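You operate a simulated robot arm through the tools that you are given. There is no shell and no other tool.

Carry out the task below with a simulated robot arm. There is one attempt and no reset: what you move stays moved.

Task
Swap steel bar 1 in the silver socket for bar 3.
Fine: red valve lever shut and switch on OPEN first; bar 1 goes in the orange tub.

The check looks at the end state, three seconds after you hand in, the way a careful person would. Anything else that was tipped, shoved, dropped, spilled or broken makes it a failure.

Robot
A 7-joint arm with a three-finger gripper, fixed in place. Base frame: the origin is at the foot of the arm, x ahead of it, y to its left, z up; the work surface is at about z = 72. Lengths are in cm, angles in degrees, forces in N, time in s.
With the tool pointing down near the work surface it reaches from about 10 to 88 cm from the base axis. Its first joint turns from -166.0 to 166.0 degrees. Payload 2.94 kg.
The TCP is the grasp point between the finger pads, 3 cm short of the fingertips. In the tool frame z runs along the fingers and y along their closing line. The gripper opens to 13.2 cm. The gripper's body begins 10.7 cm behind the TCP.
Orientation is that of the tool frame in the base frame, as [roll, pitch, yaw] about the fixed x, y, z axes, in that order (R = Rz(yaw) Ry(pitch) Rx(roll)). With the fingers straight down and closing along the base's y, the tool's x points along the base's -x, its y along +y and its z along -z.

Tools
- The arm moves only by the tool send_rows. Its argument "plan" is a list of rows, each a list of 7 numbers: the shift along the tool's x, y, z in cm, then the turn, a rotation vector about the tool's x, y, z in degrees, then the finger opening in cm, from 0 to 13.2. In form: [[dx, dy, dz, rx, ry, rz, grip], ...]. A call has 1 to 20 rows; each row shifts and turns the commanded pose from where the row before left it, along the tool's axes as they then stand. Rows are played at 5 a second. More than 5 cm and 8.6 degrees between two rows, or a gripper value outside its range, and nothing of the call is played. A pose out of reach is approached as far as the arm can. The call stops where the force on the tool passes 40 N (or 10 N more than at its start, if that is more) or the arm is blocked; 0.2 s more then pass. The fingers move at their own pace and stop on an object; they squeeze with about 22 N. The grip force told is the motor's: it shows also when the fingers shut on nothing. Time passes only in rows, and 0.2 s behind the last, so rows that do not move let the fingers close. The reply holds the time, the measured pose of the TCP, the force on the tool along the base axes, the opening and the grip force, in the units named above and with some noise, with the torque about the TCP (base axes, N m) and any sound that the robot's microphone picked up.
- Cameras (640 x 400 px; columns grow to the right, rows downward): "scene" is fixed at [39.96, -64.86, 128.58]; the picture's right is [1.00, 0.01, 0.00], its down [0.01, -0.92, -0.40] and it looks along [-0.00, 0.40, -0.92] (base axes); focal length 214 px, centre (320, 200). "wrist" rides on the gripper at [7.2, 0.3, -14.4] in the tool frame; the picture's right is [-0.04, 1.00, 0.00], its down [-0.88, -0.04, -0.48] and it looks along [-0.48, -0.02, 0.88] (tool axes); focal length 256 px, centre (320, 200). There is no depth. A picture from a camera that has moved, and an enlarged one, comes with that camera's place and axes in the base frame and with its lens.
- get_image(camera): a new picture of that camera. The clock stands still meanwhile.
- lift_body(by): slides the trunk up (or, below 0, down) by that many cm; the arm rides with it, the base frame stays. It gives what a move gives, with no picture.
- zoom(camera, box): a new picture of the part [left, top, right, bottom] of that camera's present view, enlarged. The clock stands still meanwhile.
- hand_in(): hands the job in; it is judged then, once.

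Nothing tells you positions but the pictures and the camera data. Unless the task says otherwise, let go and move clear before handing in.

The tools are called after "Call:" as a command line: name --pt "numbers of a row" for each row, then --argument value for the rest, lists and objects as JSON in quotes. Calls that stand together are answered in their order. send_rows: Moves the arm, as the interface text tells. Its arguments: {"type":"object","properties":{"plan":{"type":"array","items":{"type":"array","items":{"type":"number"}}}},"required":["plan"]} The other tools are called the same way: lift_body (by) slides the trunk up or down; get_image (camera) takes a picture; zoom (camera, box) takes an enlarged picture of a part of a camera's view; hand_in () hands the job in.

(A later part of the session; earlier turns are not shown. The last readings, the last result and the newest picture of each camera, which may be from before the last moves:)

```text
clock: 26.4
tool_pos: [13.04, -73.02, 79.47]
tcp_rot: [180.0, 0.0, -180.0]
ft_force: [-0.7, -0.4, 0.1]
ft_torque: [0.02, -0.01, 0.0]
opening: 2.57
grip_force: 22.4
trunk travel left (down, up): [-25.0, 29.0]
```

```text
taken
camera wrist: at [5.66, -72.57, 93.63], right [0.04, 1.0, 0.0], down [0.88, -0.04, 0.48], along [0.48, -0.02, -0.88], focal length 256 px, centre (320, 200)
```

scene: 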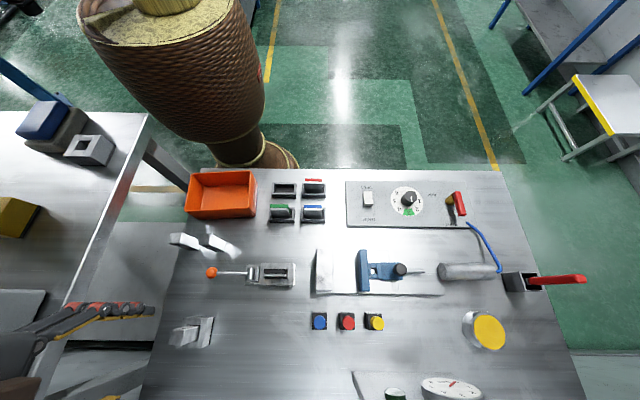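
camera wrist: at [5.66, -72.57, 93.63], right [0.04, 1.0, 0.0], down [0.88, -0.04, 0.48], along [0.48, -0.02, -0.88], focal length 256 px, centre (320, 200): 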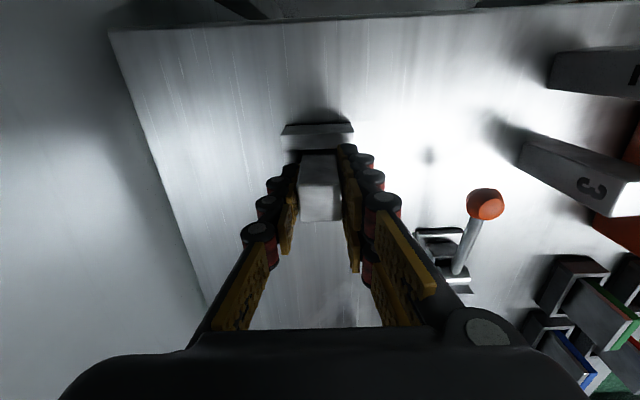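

Gripped at 2.57 cm with balanced force. Now I'll lift straight up, gently at first.

Call:
send_rows --pt "0 0 -0.5 0 0 0 0" --pt "0 0 -0.5 0 0 0 0" --pt "0 0 -0.5 0 0 0 0" --pt "0 0 -0.5 0 0 0 0"

Call:
get_image --camera "wrist"

Call:
zoom --camera "scene" --box '[60, 280, 260, 400]'

```text
clock: 27.4
tool_pos: [12.96, -72.9, 81.46]
tcp_rot: [-179.9, 0.0, -180.0]
ft_force: [-0.4, -0.2, -1.2]
ft_torque: [0.02, 0.03, 0.03]
opening: 2.55
grip_force: 21.9
trunk travel left (down, up): [-25.0, 29.0]
```

```text
taken
camera wrist: at [5.69, -72.55, 95.61], right [0.04, 1.0, 0.0], down [0.88, -0.04, 0.48], along [0.48, -0.02, -0.88], focal length 256 px, centre (320, 200)
```

wrist: 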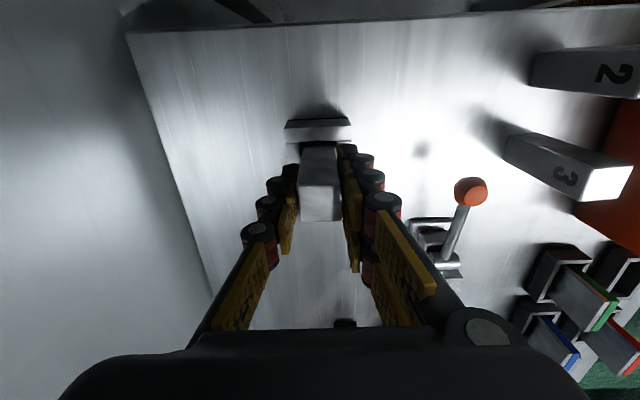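

```text
3.20 times, centred on (160, 340) of scene
camera zoom: at [39.96, -64.86, 128.58], right [1.0, 0.01, 0.0], down [0.01, -0.92, -0.4], along [0.0, 0.4, -0.92], focal length 686 px, centre (832, -248)
```

zoom: 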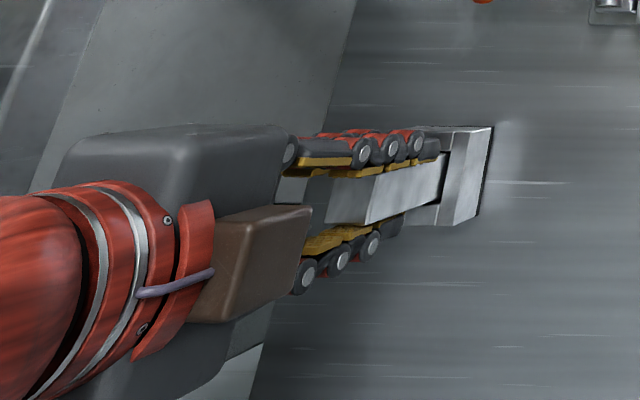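

Bar 1 is coming up with the gripper and isn't binding. I'll continue to z≈94 and then move over the tub.

Call:
send_rows --pt "0 0 -1 0 0 0 0" --pt "0 0 -1 0 0 0 0" --pt "0 0 -1.5 0 0 0 0" --pt "0 0 -2 0 0 0 0" --pt "0 0 -2 0 0 0 0" --pt "0 0 -2 0 0 0 0" --pt "0 0 -2 0 0 0 0" --pt "0 0 -1 0 0 0 0" --pt "0 0 0 0 0 0 0"

Call:
get_image --camera "wrist"

Call:
zoom --camera "scene" --box '[0, 270, 240, 400]'

```text
clock: 29.4
tool_pos: [12.93, -73.03, 93.8]
tcp_rot: [180.0, 0.0, 180.0]
ft_force: [-0.2, -0.4, -1.6]
ft_torque: [-0.01, 0.0, -0.02]
opening: 2.55
grip_force: 22.0
trunk travel left (down, up): [-25.0, 29.0]
```

```text
taken
camera wrist: at [5.65, -72.52, 108.07], right [0.04, 1.0, 0.0], down [0.88, -0.04, 0.48], along [0.48, -0.02, -0.88], focal length 256 px, centre (320, 200)
```

wrist: 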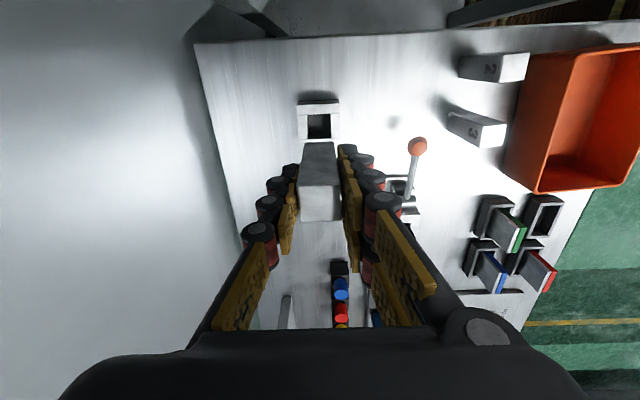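

```text
2.67 times, centred on (120, 335) of scene
camera zoom: at [39.96, -64.86, 128.58], right [1.0, 0.01, 0.0], down [0.01, -0.92, -0.4], along [0.0, 0.4, -0.92], focal length 572 px, centre (853, -160)
```

zoom: 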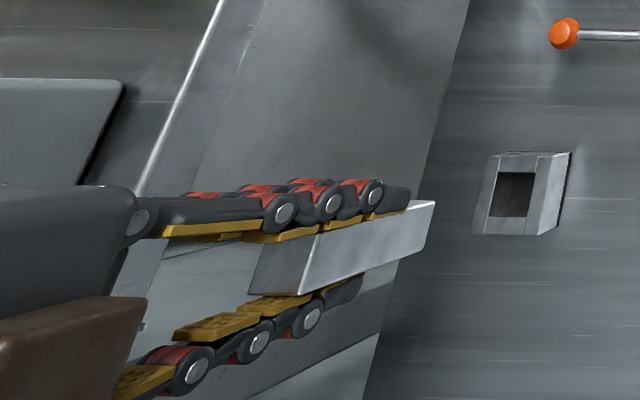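

Call:
zoom --camera "wrist" --box '[270, 80, 370, 145]'

Call:
zoom --camera "scene" --box '[160, 305, 230, 355]'

Call:
zoom --camera "scene" --box '[170, 160, 270, 225]'

```text
6.15 times, centred on (320, 112) of wrist
camera zoom: at [5.65, -72.52, 108.07], right [0.04, 1.0, 0.0], down [0.88, -0.04, 0.48], along [0.48, -0.02, -0.88], focal length 1575 px, centre (320, 738)
```

zoom: 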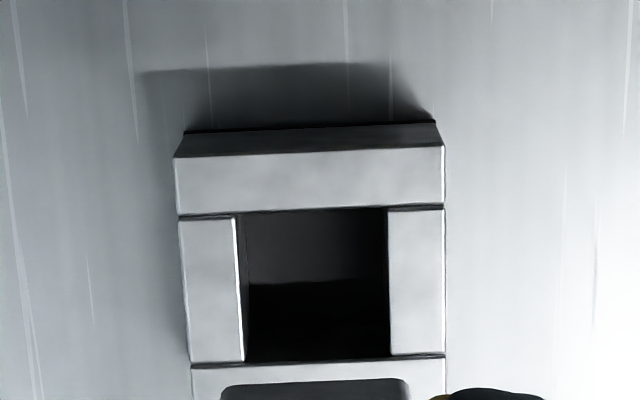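

```text
8.00 times, centred on (195, 330) of scene
camera zoom: at [39.96, -64.86, 128.58], right [1.0, 0.01, 0.0], down [0.01, -0.92, -0.4], along [0.0, 0.4, -0.92], focal length 1716 px, centre (1320, -840)
```

zoom: 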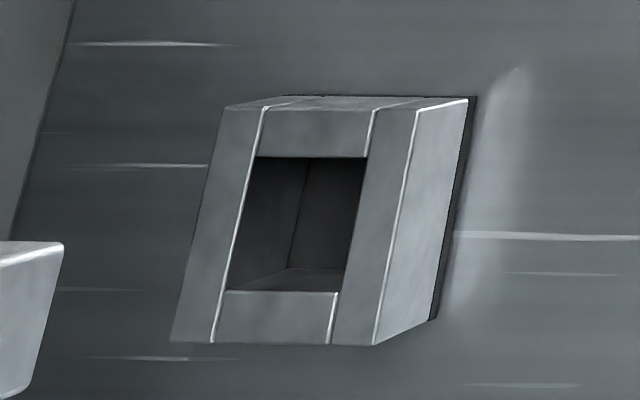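

```text
6.15 times, centred on (220, 192) of scene
camera zoom: at [39.96, -64.86, 128.58], right [1.0, 0.01, 0.0], down [0.01, -0.92, -0.4], along [0.0, 0.4, -0.92], focal length 1320 px, centre (935, 246)
```

zoom: 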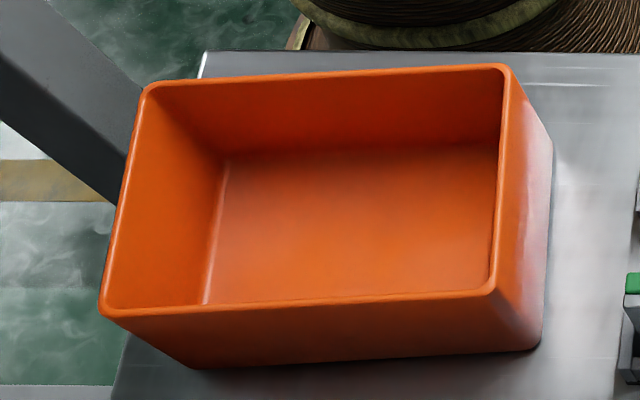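

The socket is empty now, with its hole centered at about [12.93, −72.92] and roughly 3.0 cm wide. The tub rim spans about x 6–22, y −46.5 to −35.5, with its top at z≈79. I'll carry bar 1 to above [14.5, −41].

Call:
send_rows --pt "-0.1 1.5 -0.5 0 0 0 0" --pt "-0.16 3.0 0 0 0 0 0" --pt "-0.16 3.2 0 0 0 0 0" --pt "-0.16 3.2 0 0 0 0 0" --pt "-0.16 3.2 0 0 0 0 0" --pt "-0.16 3.2 0 0 0 0 0" --pt "-0.16 3.2 0 0 0 0 0" --pt "-0.16 3.2 0 0 0 0 0" --pt "-0.16 3.2 0 0 0 0 0" --pt "-0.16 2.6 0 0 0 0 0" --pt "-0.1 1.5 0 0 0 0 0" --pt "-0.1 1.0 0 0 0 0 0" --pt "0 0 0 0 0 0 0"

Call:
get_image --camera "wrist"

Call:
get_image --camera "scene"

```text
clock: 32.2
tool_pos: [14.86, -40.9, 94.42]
tcp_rot: [-180.0, 0.0, 180.0]
ft_force: [0.7, 0.5, -1.3]
ft_torque: [-0.01, 0.01, 0.03]
opening: 2.55
grip_force: 22.2
trunk travel left (down, up): [-25.0, 29.0]
```

```text
taken
camera wrist: at [7.4, -40.5, 108.62], right [0.04, 1.0, 0.0], down [0.88, -0.04, 0.48], along [0.48, -0.02, -0.88], focal length 256 px, centre (320, 200)
```

wrist: 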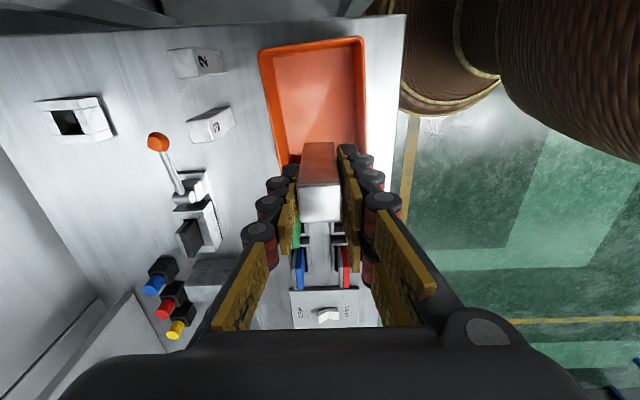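

```text
taken
```

scene: 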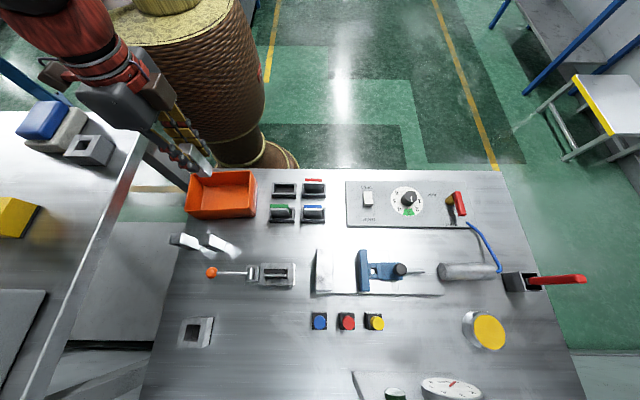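

Bar 1 is centered over the tub. I'll lower it in, slowing down near the floor.

Call:
send_rows --pt "0.3 -0.15 1.5 0 0 0 0" --pt "0.3 0 2 0 0 0 0" --pt "0 0 2 0 0 0 0" --pt "0 0 2 0 0 0 0" --pt "0 0 2 0 0 0 0" --pt "0 0 1.5 0 0 0 0" --pt "0 0 0.5 0 0 0 0" --pt "0 0 0 0 0 0 0"

Call:
get_image --camera "wrist"

Call:
zoom --camera "scene" --box '[110, 100, 310, 230]'

```text
clock: 34.0
tool_pos: [14.04, -41.17, 82.95]
tcp_rot: [180.0, -0.1, 180.0]
ft_force: [0.9, -0.4, -1.7]
ft_torque: [0.01, 0.03, 0.04]
opening: 2.57
grip_force: 21.9
trunk travel left (down, up): [-25.0, 29.0]
```

```text
taken
camera wrist: at [6.73, -40.65, 97.13], right [0.04, 1.0, 0.0], down [0.88, -0.04, 0.48], along [0.48, -0.02, -0.88], focal length 256 px, centre (320, 200)
```

wrist: 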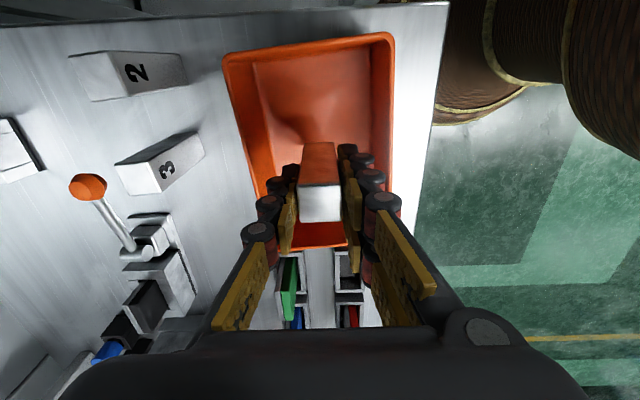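

```text
3.08 times, centred on (210, 165) of scene
camera zoom: at [39.96, -64.86, 128.58], right [1.0, 0.01, 0.0], down [0.01, -0.92, -0.4], along [0.0, 0.4, -0.92], focal length 660 px, centre (658, 308)
```

zoom: 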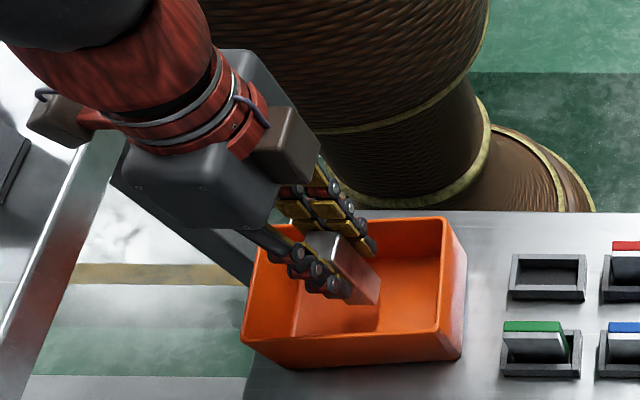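

Call:
send_rows --pt "0 0 0.4 0 0 0 0" --pt "0 0 0.4 0 0 0 0" --pt "0 0 0.3 0 0 0 0" --pt "0 0 0.3 0 0 0 0"

```text
clock: 35.0
tool_pos: [14.15, -40.94, 81.51]
tcp_rot: [-180.0, 0.0, 179.9]
ft_force: [-0.5, 0.1, -0.3]
ft_torque: [0.0, -0.03, 0.05]
opening: 2.56
grip_force: 22.4
trunk travel left (down, up): [-25.0, 29.0]
```

Call:
send_rows --pt "0 0 0.25 0 0 0 0" --pt "0 0 0.25 0 0 0 0" --pt "0 0 0.25 0 0 0 0"

Call:
zoom --camera "scene" --box '[160, 140, 270, 225]'

```text
clock: 35.8
tool_pos: [14.1, -41.05, 80.81]
tcp_rot: [-180.0, 0.0, 180.0]
ft_force: [-0.5, 0.2, -2.3]
ft_torque: [0.01, 0.02, -0.02]
opening: 2.57
grip_force: 22.3
trunk travel left (down, up): [-25.0, 29.0]
```

```text
4.71 times, centred on (215, 182) of scene
camera zoom: at [39.96, -64.86, 128.58], right [1.0, 0.01, 0.0], down [0.01, -0.92, -0.4], along [0.0, 0.4, -0.92], focal length 1009 px, centre (814, 282)
```

zoom: 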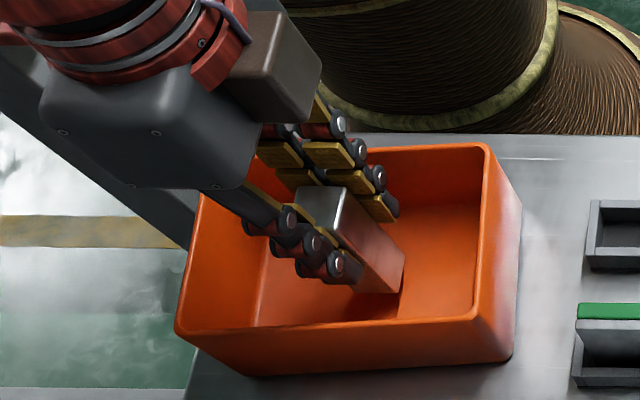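

Call:
send_rows --pt "0 0 0.25 0 0 0 0" --pt "0 0 0.25 0 0 0 0" --pt "0 0 0.2 0 0 0 0"

```text
clock: 36.6
tool_pos: [14.05, -41.1, 80.07]
tcp_rot: [-179.9, 0.0, -179.9]
ft_force: [0.4, -0.9, -0.9]
ft_torque: [-0.02, -0.01, 0.02]
opening: 2.54
grip_force: 22.1
trunk travel left (down, up): [-25.0, 29.0]
```

Call:
send_rows --pt "0 0 0.2 0 0 0 0" --pt "0 0 0.2 0 0 0 0" --pt "0 0 0.2 0 0 0 0"

Call:
zoom --camera "scene" --box '[160, 140, 270, 225]'

```text
clock: 37.4
tool_pos: [14.26, -40.95, 79.39]
tcp_rot: [180.0, 0.0, 180.0]
ft_force: [-0.2, -0.1, -1.3]
ft_torque: [0.04, -0.01, 0.0]
opening: 2.55
grip_force: 22.4
trunk travel left (down, up): [-25.0, 29.0]
```

```text
4.71 times, centred on (215, 182) of scene
camera zoom: at [39.96, -64.86, 128.58], right [1.0, 0.01, 0.0], down [0.01, -0.92, -0.4], along [0.0, 0.4, -0.92], focal length 1009 px, centre (814, 282)
```

zoom: 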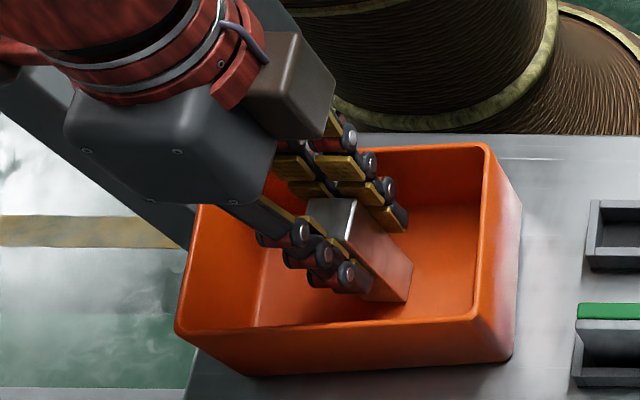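

Call:
send_rows --pt "0 0 0.2 0 0 0 0" --pt "0 0 0.2 0 0 0 0" --pt "0 0 0.2 0 0 0 0"

```text
clock: 38.2
tool_pos: [14.17, -41.01, 78.96]
tcp_rot: [-180.0, 0.0, -179.8]
ft_force: [0.7, 3.0, 25.2]
ft_torque: [0.1, -0.04, -0.01]
opening: 2.59
grip_force: 21.7
trunk travel left (down, up): [-25.0, 29.0]
```

The bar touched the tub floor at z≈79. I'll relieve the pressure, open a little and retreat straight up.

Call:
send_rows --pt "0 0 -0.3 0 0 0 0" --pt "0 0 0 0 0 0 2.6" --pt "0 0 0 0 0 0 3.2" --pt "0 0 0 0 0 0 4.0" --pt "0 0 0 0 0 0 4.8" --pt "0 0 0 0 0 0 4.8"

Call:
zoom --camera "scene" --box '[160, 140, 270, 225]'

Call:
get_image --camera "wrist"

```text
clock: 39.6
tool_pos: [14.23, -41.04, 79.04]
tcp_rot: [-179.9, 0.0, -179.9]
ft_force: [0.2, 0.6, -1.3]
ft_torque: [0.03, 0.03, 0.0]
opening: 4.78
grip_force: 0.0
trunk travel left (down, up): [-25.0, 29.0]
```

```text
4.71 times, centred on (215, 182) of scene
camera zoom: at [39.96, -64.86, 128.58], right [1.0, 0.01, 0.0], down [0.01, -0.92, -0.4], along [0.0, 0.4, -0.92], focal length 1009 px, centre (814, 282)
```

zoom: 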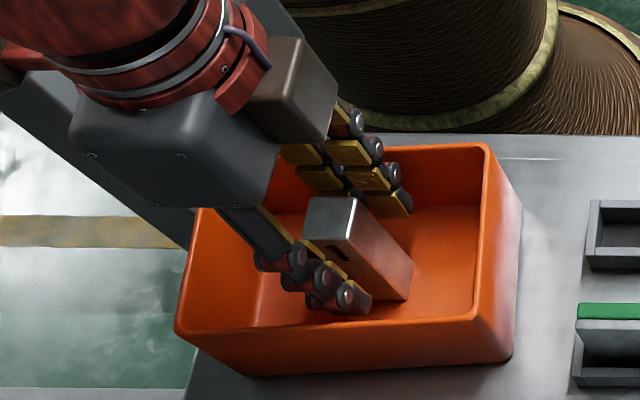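

```text
taken
camera wrist: at [6.76, -40.65, 93.37], right [0.04, 1.0, 0.0], down [0.88, -0.04, 0.48], along [0.48, -0.02, -0.88], focal length 256 px, centre (320, 200)
```

wrist: 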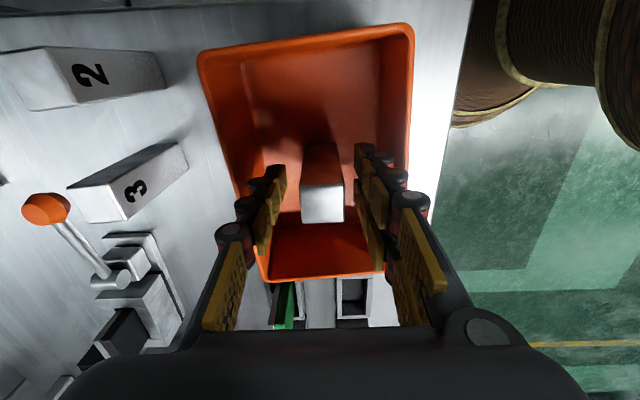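

Bar 1 stands free in the tub. I'll retreat straight up.

Call:
send_rows --pt "0 0 -0.5 0 0 0 4.8" --pt "0 0 -1 0 0 0 4.8" --pt "0 0 -2 0 0 0 4.8" --pt "0 0 -3 0 0 0 4.8" --pt "0 0 -3 0 0 0 4.8" --pt "0 0 -3 0 0 0 4.8" --pt "0 0 -3 0 0 0 4.8"

Call:
get_image --camera "wrist"

Call:
zoom --camera "scene" --box '[130, 140, 290, 240]'

```text
clock: 41.2
tool_pos: [14.2, -41.04, 94.58]
tcp_rot: [-180.0, 0.0, -180.0]
ft_force: [-0.6, 0.3, -0.1]
ft_torque: [0.05, -0.01, 0.0]
opening: 4.8
grip_force: 0.1
trunk travel left (down, up): [-25.0, 29.0]
```

```text
taken
camera wrist: at [6.81, -40.63, 108.87], right [0.04, 1.0, 0.0], down [0.88, -0.04, 0.48], along [0.47, -0.02, -0.88], focal length 256 px, centre (320, 200)
```

wrist: 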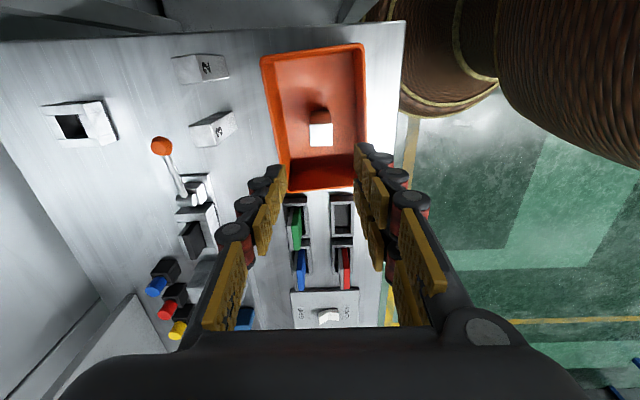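

```text
4.00 times, centred on (210, 190) of scene
camera zoom: at [39.96, -64.86, 128.58], right [1.0, 0.01, 0.0], down [0.01, -0.92, -0.4], along [0.0, 0.4, -0.92], focal length 858 px, centre (760, 240)
```

zoom: 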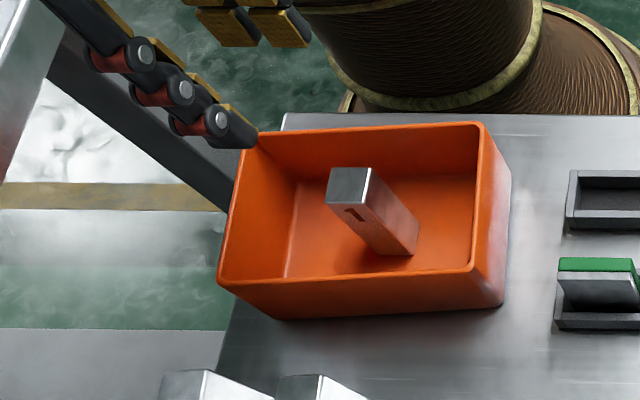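

Bar 1 is safely in the tub. Now I'll move above bar 3 to measure its position and yaw.

Call:
send_rows --pt "0.06 -2.2 0 0 0 0 5.5" --pt "0.06 -3.0 0 0 0 0 5.5" --pt "0.06 -3.0 0 0 0 0 5.5" --pt "0.06 -3.0 0 0 0 0 5.5" --pt "0.06 -2.0 0 0 0 0 5.5" --pt "0 0 0 0 0 0 5.5"

Call:
get_image --camera "wrist"

Call:
zoom --camera "wrist" --box '[240, 60, 400, 160]'

Call:
zoom --camera "scene" --box '[160, 215, 260, 280]'

```text
clock: 42.6
tool_pos: [13.77, -54.33, 94.76]
tcp_rot: [-180.0, 0.0, -180.0]
ft_force: [-0.2, -0.4, 0.3]
ft_torque: [0.02, 0.02, 0.04]
opening: 5.51
grip_force: 0.1
trunk travel left (down, up): [-25.0, 29.0]
```

```text
taken
camera wrist: at [6.43, -53.91, 108.92], right [0.04, 1.0, 0.0], down [0.88, -0.04, 0.48], along [0.48, -0.02, -0.88], focal length 256 px, centre (320, 200)
```

wrist: 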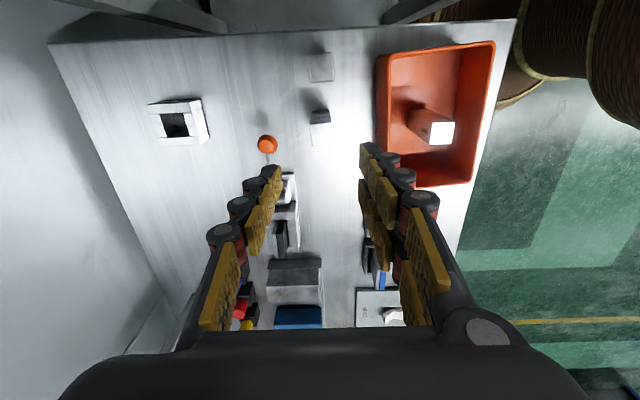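

```text
4.00 times, centred on (320, 110) of wrist
camera zoom: at [6.43, -53.91, 108.92], right [0.04, 1.0, 0.0], down [0.88, -0.04, 0.48], along [0.48, -0.02, -0.88], focal length 1024 px, centre (320, 560)
```

zoom: 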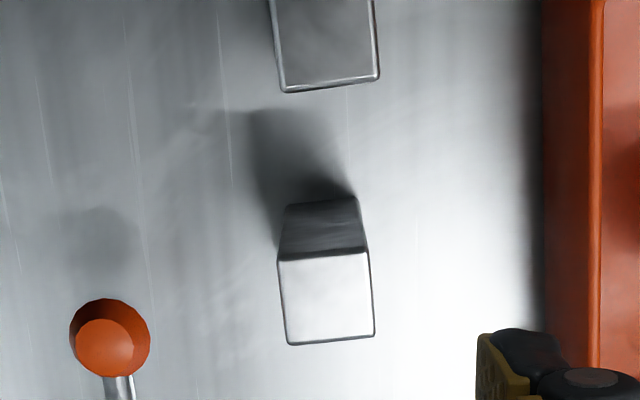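

```text
6.15 times, centred on (210, 248) of scene
camera zoom: at [39.96, -64.86, 128.58], right [1.0, 0.01, 0.0], down [0.01, -0.92, -0.4], along [0.0, 0.4, -0.92], focal length 1320 px, centre (997, -92)
```

zoom: 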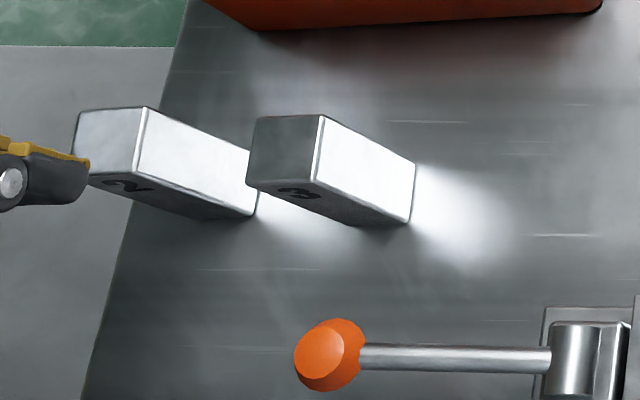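

Bar 3 is at about [13.75, −54.05], yawed about +3°. I'll match that yaw, set the opening to 4.8 cm and descend to just above it for a check.

Call:
send_rows --pt "0 0.25 1.5 0 0 -3.2 4.8" --pt "0 0 2.0 0 0 0 4.8" --pt "0 0 2.0 0 0 0 4.8" --pt "0 0 2.0 0 0 0 4.8" --pt "0 0 0 0 0 0 4.8"

Call:
zoom --camera "wrist" --box '[220, 70, 420, 195]'

Call:
get_image --camera "wrist"

Call:
zoom --camera "scene" --box '[100, 190, 260, 290]'

```text
clock: 43.8
tool_pos: [13.88, -54.04, 87.05]
tcp_rot: [-179.9, 0.0, -176.8]
ft_force: [1.4, 0.4, -0.4]
ft_torque: [0.0, 0.03, -0.01]
opening: 4.82
grip_force: 0.0
trunk travel left (down, up): [-25.0, 29.0]
```

```text
3.20 times, centred on (320, 132) of wrist
camera zoom: at [6.51, -54.08, 101.38], right [-0.01, 1.0, 0.0], down [0.88, 0.01, 0.48], along [0.48, 0.01, -0.88], focal length 819 px, centre (320, 416)
```

zoom: 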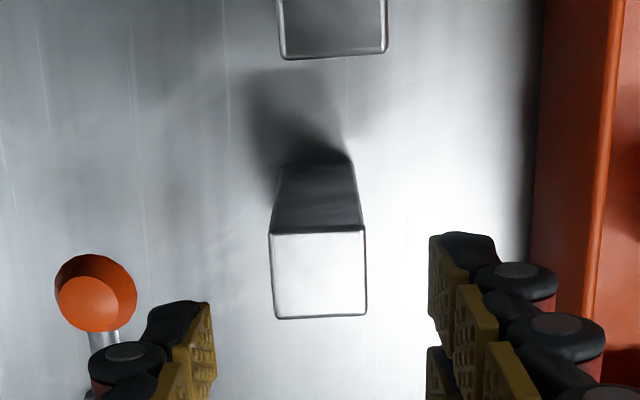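

```text
taken
camera wrist: at [6.51, -54.08, 101.38], right [-0.01, 1.0, 0.0], down [0.88, 0.01, 0.48], along [0.48, 0.01, -0.88], focal length 256 px, centre (320, 200)
```

wrist: 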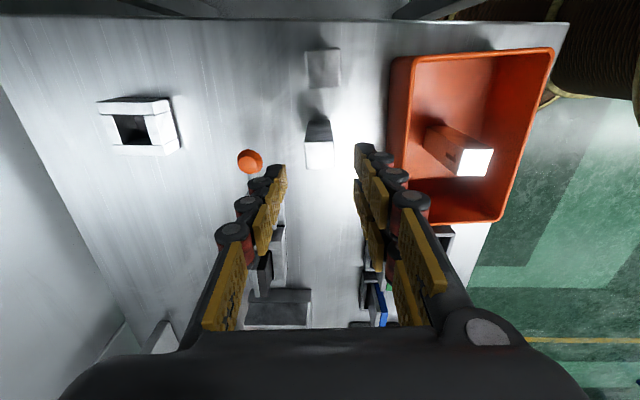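

```text
4.00 times, centred on (180, 240) of scene
camera zoom: at [39.96, -64.86, 128.58], right [1.0, 0.01, 0.0], down [0.01, -0.92, -0.4], along [0.0, 0.4, -0.92], focal length 858 px, centre (880, 40)
```

zoom: 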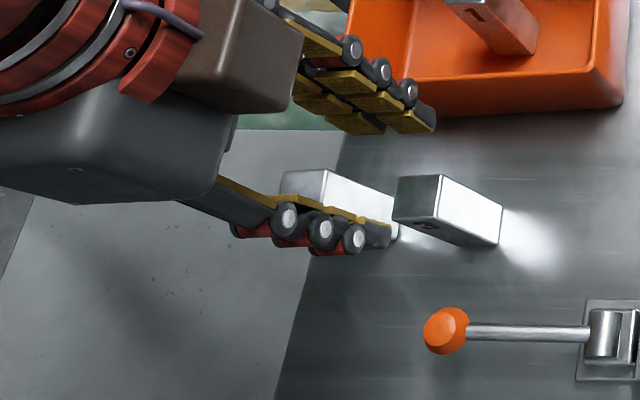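

The yaw now matches and the fingers straddle bar 3 evenly. I'll shift 0.24 cm toward −x to center on it, then descend to grasp height.

Call:
send_rows --pt "0.24 0.04 1.0 0 0 0 4.8" --pt "0 0 2.0 0 0 0 4.8" --pt "0 0 2.0 0 0 0 4.8" --pt "0 0 1.5 0 0 0 4.8" --pt "0 0 1.0 0 0 0 4.8" --pt "0 0 0 0 0 0 4.8"

Call:
get_image --camera "wrist"

Call:
zoom --camera "scene" --box '[140, 200, 260, 275]'

```text
clock: 45.2
tool_pos: [13.65, -54.04, 79.56]
tcp_rot: [-179.9, 0.0, -176.7]
ft_force: [-0.2, -0.2, 0.5]
ft_torque: [-0.01, 0.02, 0.02]
opening: 4.8
grip_force: 0.1
trunk travel left (down, up): [-25.0, 29.0]
```

```text
taken
camera wrist: at [6.25, -53.99, 93.81], right [-0.01, 1.0, 0.0], down [0.88, 0.01, 0.48], along [0.48, 0.01, -0.88], focal length 256 px, centre (320, 200)
```

wrist: 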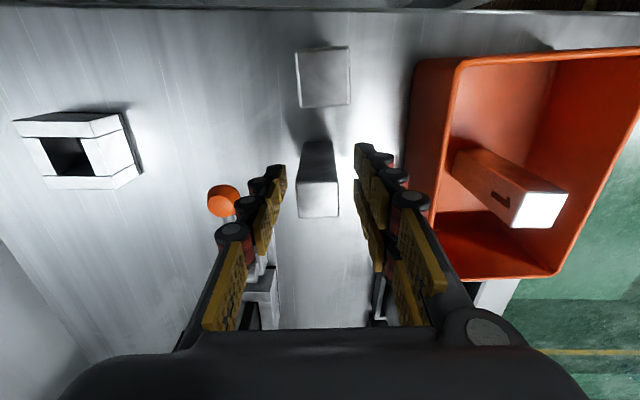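

```text
5.33 times, centred on (200, 238) of scene
camera zoom: at [39.96, -64.86, 128.58], right [1.0, 0.01, 0.0], down [0.01, -0.92, -0.4], along [0.0, 0.4, -0.92], focal length 1144 px, centre (960, 0)
```

zoom: 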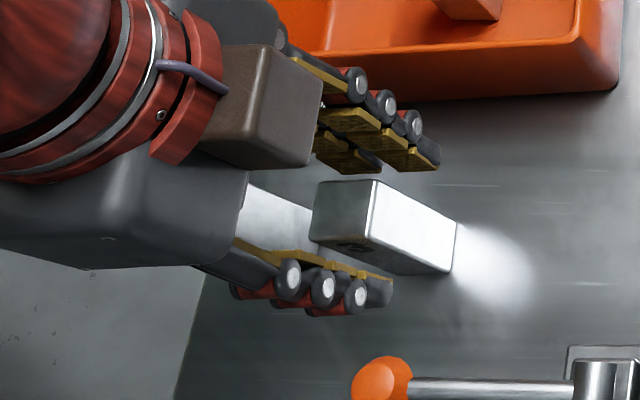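

Call:
send_rows --pt "0 0 0 0 0 0 3.6" --pt "0 0 0 0 0 0 3.0" --pt "0 0 0 0 0 0 2.6" --pt "0 0 0 0 0 0 1.5" --pt "0 0 0 0 0 0 0.0" --pt "0 0 0 0 0 0 0.0" --pt "0 0 0 0 0 0 0.0"

Call:
get_image --camera "wrist"

```text
clock: 46.8
tool_pos: [13.61, -54.02, 79.53]
tcp_rot: [-179.9, 0.0, -176.8]
ft_force: [0.1, -0.9, 0.2]
ft_torque: [-0.03, -0.01, 0.04]
opening: 2.56
grip_force: 21.8
trunk travel left (down, up): [-25.0, 29.0]
```

```text
taken
camera wrist: at [6.25, -53.99, 93.82], right [-0.01, 1.0, 0.0], down [0.88, 0.01, 0.48], along [0.48, 0.01, -0.88], focal length 256 px, centre (320, 200)
```

wrist: 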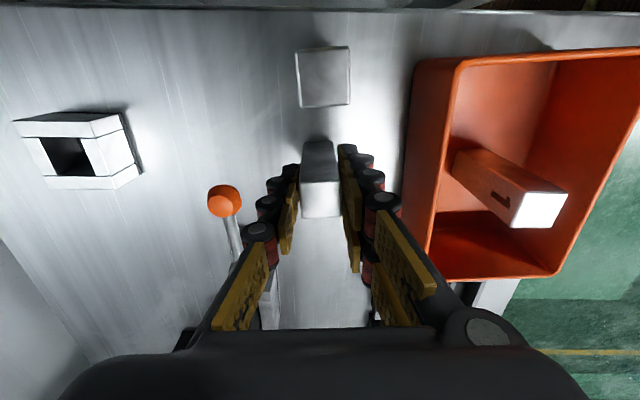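

Bar 3 is gripped at 2.56 cm. I'll lift it straight up, then square up the yaw once it's clear.

Call:
send_rows --pt "0 0 -0.5 0 0 0 0" --pt "0 0 -0.5 0 0 0 0" --pt "0 0 -1 0 0 0 0" --pt "0 0 -2 0 0 0 0" --pt "0 0 -2 0 0 0 0" --pt "0 0 -2 0 0 0 0" --pt "0 0 -2 0 0 0 0" --pt "0 0 -2 0 0 0 0" --pt "0 0 -2 0 0 3.2 0" --pt "0 0 0 0 0 0 0"

Call:
get_image --camera "wrist"

Call:
zoom --camera "wrist" --box '[270, 130, 370, 230]'

Call:
zoom --camera "scene" --box '[60, 150, 300, 300]'

```text
clock: 49.0
tool_pos: [13.64, -53.83, 93.78]
tcp_rot: [-180.0, -0.1, -180.0]
ft_force: [0.4, -0.7, -2.0]
ft_torque: [-0.03, -0.03, 0.01]
opening: 2.56
grip_force: 22.0
trunk travel left (down, up): [-25.0, 29.0]
```

```text
taken
camera wrist: at [6.29, -53.45, 107.88], right [0.04, 1.0, 0.0], down [0.88, -0.04, 0.48], along [0.48, -0.02, -0.88], focal length 256 px, centre (320, 200)
```

wrist: 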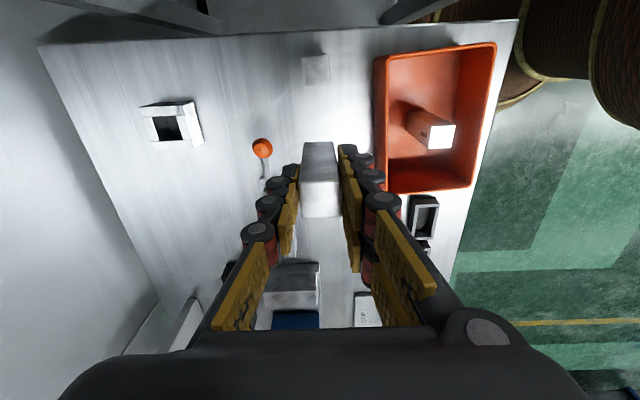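

```text
4.00 times, centred on (320, 180) of wrist
camera zoom: at [6.29, -53.45, 107.88], right [0.04, 1.0, 0.0], down [0.88, -0.04, 0.48], along [0.48, -0.02, -0.88], focal length 1024 px, centre (320, 280)
```

zoom: 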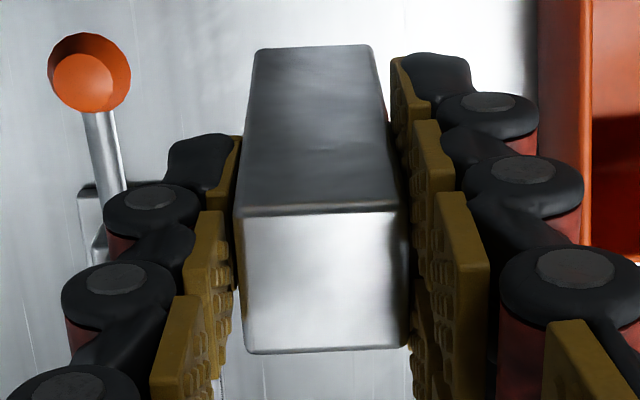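

```text
2.67 times, centred on (180, 225) of scene
camera zoom: at [39.96, -64.86, 128.58], right [1.0, 0.01, 0.0], down [0.01, -0.92, -0.4], along [0.0, 0.4, -0.92], focal length 572 px, centre (693, 133)
```

zoom: 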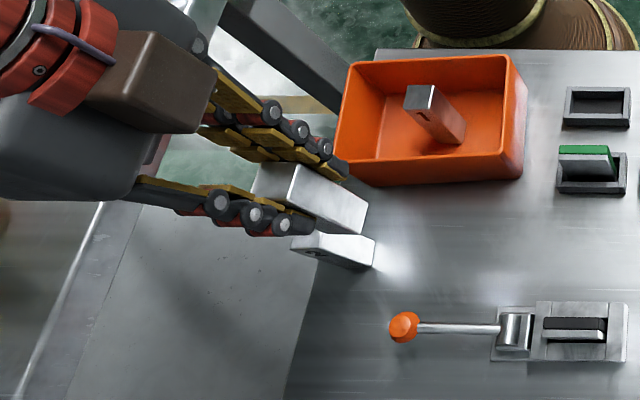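

Bar 3 is held upright and centered in the pads, and bar 2 is undisturbed. Now I'll carry it to above the socket at [13.0, −72.95].

Call:
send_rows --pt "0.08 -1.5 0 0 0 0 0" --pt "0.08 -2.6 0 0 0 0 0" --pt "0.08 -3.0 0 0 0 0 0" --pt "0.08 -3.0 0 0 0 0 0" --pt "0.08 -3.0 0 0 0 0 0" --pt "0.08 -3.0 0 0 0 0 0" --pt "0.08 -2.0 0 0 0 0 0" --pt "0.08 -1.0 0 0 0 0 0" --pt "0 0 0 0 0 0 0" --pt "0 0 0 0 0 0 0"

Call:
send_rows --pt "0 0 0 0 0 0 0"

Call:
get_image --camera "wrist"

Call:
zoom --camera "wrist" --box '[270, 80, 370, 180]'

Call:
zoom --camera "scene" --box '[0, 270, 240, 400]'

```text
clock: 51.2
tool_pos: [12.92, -73.12, 93.64]
tcp_rot: [-180.0, 0.1, -179.9]
ft_force: [-0.8, 0.3, -1.4]
ft_torque: [0.0, 0.0, 0.0]
opening: 2.57
grip_force: 22.1
trunk travel left (down, up): [-25.0, 29.0]
```

```text
clock: 51.6
tool_pos: [12.93, -73.01, 93.65]
tcp_rot: [179.9, 0.0, -180.0]
ft_force: [0.5, 0.5, 0.1]
ft_torque: [0.02, 0.02, -0.01]
opening: 2.58
grip_force: 22.2
trunk travel left (down, up): [-25.0, 29.0]
```

```text
taken
camera wrist: at [5.6, -72.73, 107.89], right [0.04, 1.0, 0.0], down [0.88, -0.04, 0.48], along [0.48, -0.02, -0.88], focal length 256 px, centre (320, 200)
```

wrist: 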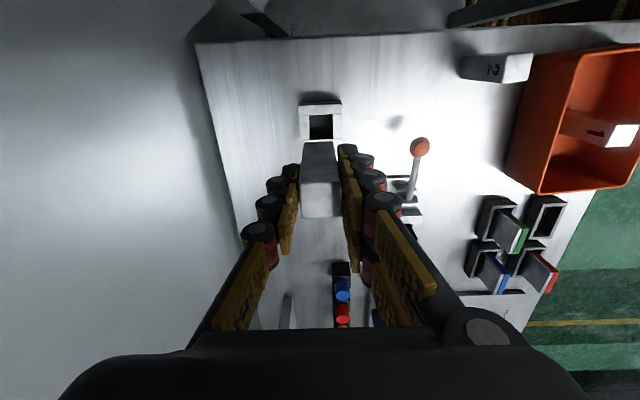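

```text
4.00 times, centred on (320, 130) of wrist
camera zoom: at [5.6, -72.73, 107.89], right [0.04, 1.0, 0.0], down [0.88, -0.04, 0.48], along [0.48, -0.02, -0.88], focal length 1024 px, centre (320, 480)
```

zoom: 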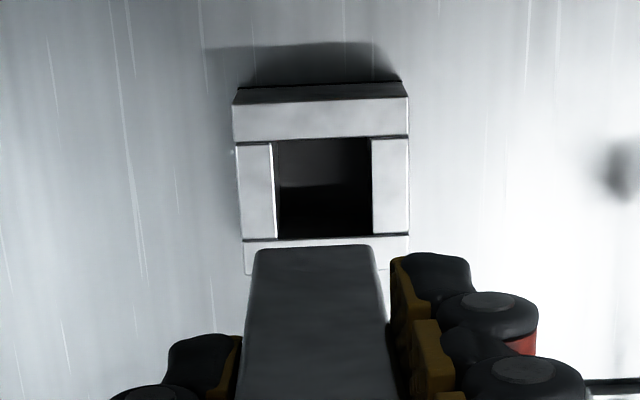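

```text
2.67 times, centred on (120, 335) of scene
camera zoom: at [39.96, -64.86, 128.58], right [1.0, 0.01, 0.0], down [0.01, -0.92, -0.4], along [0.0, 0.4, -0.92], focal length 572 px, centre (853, -160)
```

zoom: 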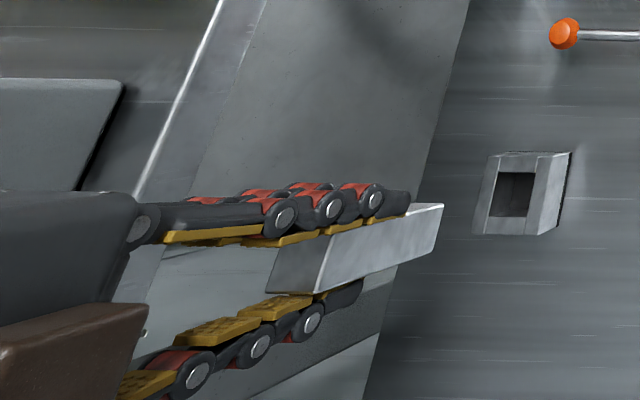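

By camera the bar is about 0.15 cm too far toward −y and 0.05 cm toward −x relative to the hole. I'll correct that, descend until the bar's bottom is just above the socket, and re-check.

Call:
send_rows --pt "-0.05 0.15 1.0 0 0 0 0" --pt "0 0 2.0 0 0 0 0" --pt "0 0 2.0 0 0 0 0" --pt "0 0 2.0 0 0 0 0" --pt "0 0 1.5 0 0 0 0" --pt "0 0 0.5 0 0 0 0" --pt "0 0 0 0 0 0 0"

Call:
zoom --camera "wrist" --box '[260, 80, 380, 180]'

Call:
zoom --camera "scene" --box '[110, 290, 250, 380]'

```text
clock: 53.2
tool_pos: [13.03, -72.88, 84.62]
tcp_rot: [180.0, 0.0, -179.9]
ft_force: [-0.1, -0.1, -1.6]
ft_torque: [-0.01, -0.01, 0.01]
opening: 2.57
grip_force: 21.8
trunk travel left (down, up): [-25.0, 29.0]
```

```text
4.00 times, centred on (320, 130) of wrist
camera zoom: at [5.67, -72.52, 98.85], right [0.04, 1.0, 0.0], down [0.88, -0.04, 0.48], along [0.48, -0.02, -0.88], focal length 1024 px, centre (320, 480)
```

zoom: 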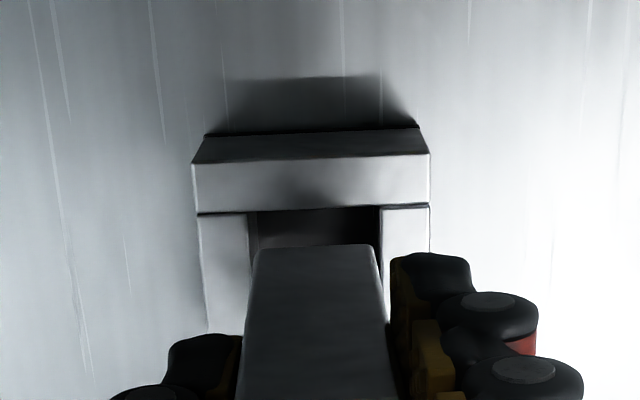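

```text
4.44 times, centred on (180, 335) of scene
camera zoom: at [39.96, -64.86, 128.58], right [1.0, 0.01, 0.0], down [0.01, -0.92, -0.4], along [0.0, 0.4, -0.92], focal length 953 px, centre (942, -400)
```

zoom: 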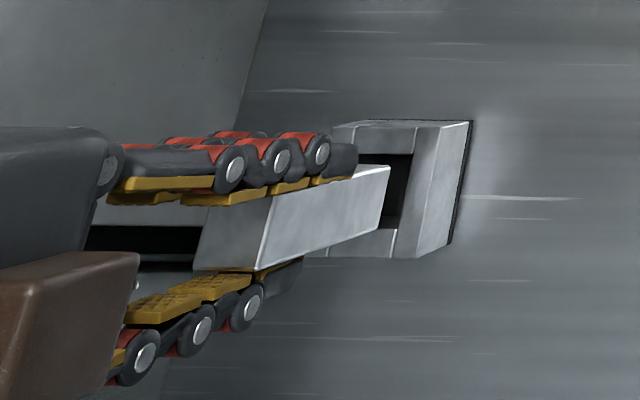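

The y alignment is good. Both cameras suggest shifting about 0.08 cm toward −x. I'll apply that and start inserting in small steps.

Call:
send_rows --pt "0.08 0 0.4 0 0 0 0" --pt "0 0 0.4 0 0 0 0" --pt "0 0 0.4 0 0 0 0" --pt "0 0 0.4 0 0 0 0" --pt "0 0 0.3 0 0 0 0" --pt "0 0 0.3 0 0 0 0"

Call:
zoom --camera "wrist" --box '[260, 80, 380, 180]'

Call:
zoom --camera "scene" --box '[110, 290, 250, 380]'

```text
clock: 54.6
tool_pos: [12.84, -72.91, 82.35]
tcp_rot: [179.9, 0.0, 180.0]
ft_force: [-0.4, 0.1, -1.4]
ft_torque: [-0.01, 0.01, -0.01]
opening: 2.56
grip_force: 22.0
trunk travel left (down, up): [-25.0, 29.0]
```

```text
4.00 times, centred on (320, 130) of wrist
camera zoom: at [5.55, -72.55, 96.62], right [0.04, 1.0, 0.0], down [0.88, -0.04, 0.48], along [0.48, -0.02, -0.88], focal length 1024 px, centre (320, 480)
```

zoom: 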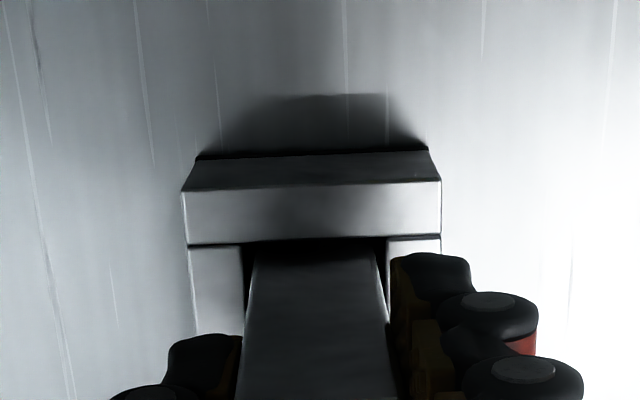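

```text
4.44 times, centred on (180, 335) of scene
camera zoom: at [39.96, -64.86, 128.58], right [1.0, 0.01, 0.0], down [0.01, -0.92, -0.4], along [0.0, 0.4, -0.92], focal length 953 px, centre (942, -400)
```

zoom: 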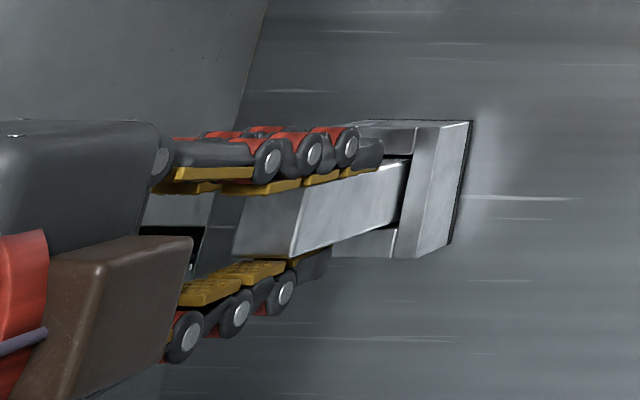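

The bar's end is entering the hole with even gaps and no contact force. I'll continue down in small steps.

Call:
send_rows --pt "0 0 0.3 0 0 0 0" --pt "0 0 0.3 0 0 0 0" --pt "0 0 0.3 0 0 0 0"

Call:
zoom --camera "scene" --box '[110, 290, 250, 380]'

```text
clock: 55.4
tool_pos: [12.97, -72.81, 81.59]
tcp_rot: [179.9, 0.0, -179.9]
ft_force: [0.2, 0.8, -1.8]
ft_torque: [-0.03, 0.0, 0.01]
opening: 2.57
grip_force: 22.7
trunk travel left (down, up): [-25.0, 29.0]
```

```text
4.44 times, centred on (180, 335) of scene
camera zoom: at [39.96, -64.86, 128.58], right [1.0, 0.01, 0.0], down [0.01, -0.92, -0.4], along [0.0, 0.4, -0.92], focal length 953 px, centre (942, -400)
```

zoom: 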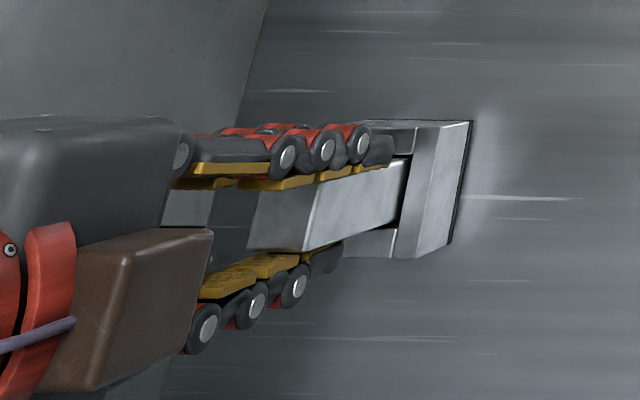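

Call:
send_rows --pt "0 0 0.25 0 0 0 0" --pt "0 0 0.25 0 0 0 0" --pt "0 0 0.25 0 0 0 0" --pt "0 0 0.25 0 0 0 0"

Call:
zoom --camera "scene" --box '[110, 290, 250, 380]'

```text
clock: 56.4
tool_pos: [13.04, -72.95, 80.46]
tcp_rot: [179.9, -0.1, 180.0]
ft_force: [0.4, 1.0, -1.6]
ft_torque: [0.03, -0.02, -0.03]
opening: 2.56
grip_force: 21.4
trunk travel left (down, up): [-25.0, 29.0]
```

```text
4.44 times, centred on (180, 335) of scene
camera zoom: at [39.96, -64.86, 128.58], right [1.0, 0.01, 0.0], down [0.01, -0.92, -0.4], along [0.0, 0.4, -0.92], focal length 953 px, centre (942, -400)
```

zoom: 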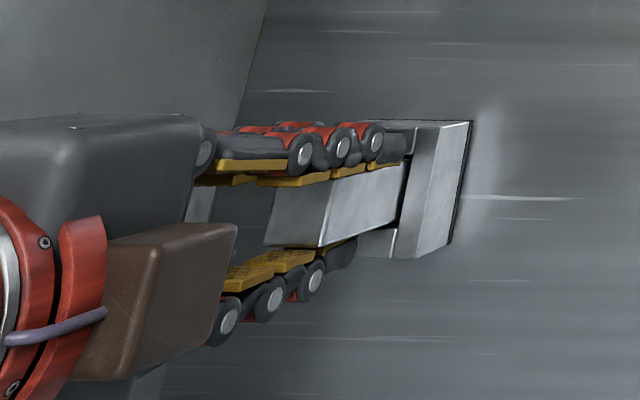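

Call:
send_rows --pt "0 0 0.2 0 0 0 0" --pt "0 0 0.2 0 0 0 0" --pt "0 0 0.2 0 0 0 0"

```text
clock: 57.2
tool_pos: [12.94, -73.07, 80.15]
tcp_rot: [-180.0, -0.1, 179.9]
ft_force: [0.0, 2.1, 8.8]
ft_torque: [0.3, -0.02, 0.01]
opening: 2.57
grip_force: 22.1
trunk travel left (down, up): [-25.0, 29.0]
```

Call:
send_rows --pt "0 0 0.1 0 0 0 0" --pt "0 0 0.1 0 0 0 0"

Call:
zoom --camera "scene" --box '[150, 290, 230, 360]'

Call:
zoom --camera "wrist" --box '[260, 100, 380, 240]'

```text
clock: 57.8
tool_pos: [12.89, -72.99, 80.13]
tcp_rot: [-179.9, 0.0, -180.0]
ft_force: [-1.8, 3.8, 20.9]
ft_torque: [0.14, 0.11, -0.01]
opening: 2.57
grip_force: 21.6
trunk travel left (down, up): [-25.0, 29.0]
```

```text
5.71 times, centred on (190, 325) of scene
camera zoom: at [39.96, -64.86, 128.58], right [1.0, 0.01, 0.0], down [0.01, -0.92, -0.4], along [0.0, 0.4, -0.92], focal length 1226 px, centre (1063, -514)
```

zoom: 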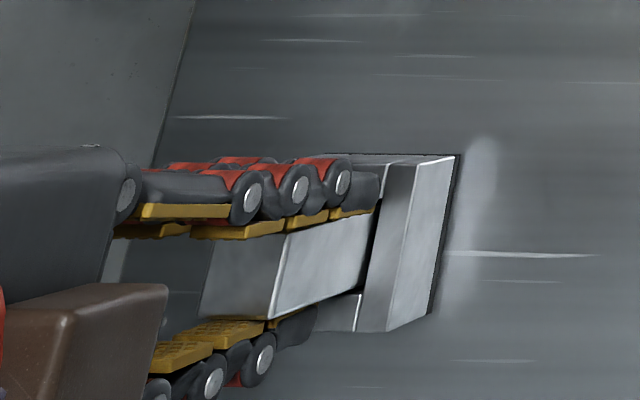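

```text
2.86 times, centred on (320, 170) of wrist
camera zoom: at [5.58, -72.54, 94.27], right [0.04, 1.0, 0.0], down [0.88, -0.04, 0.48], along [0.48, -0.02, -0.88], focal length 731 px, centre (320, 286)
```

zoom: 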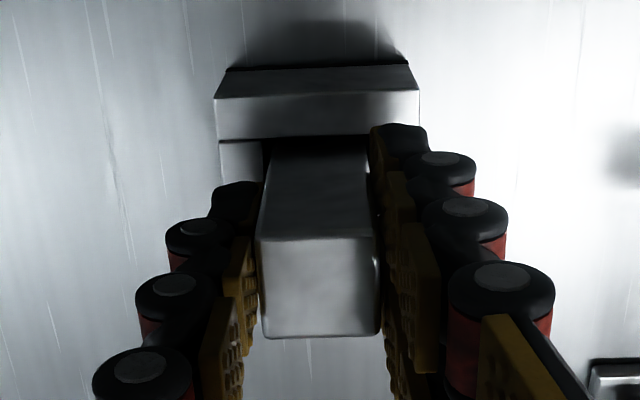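

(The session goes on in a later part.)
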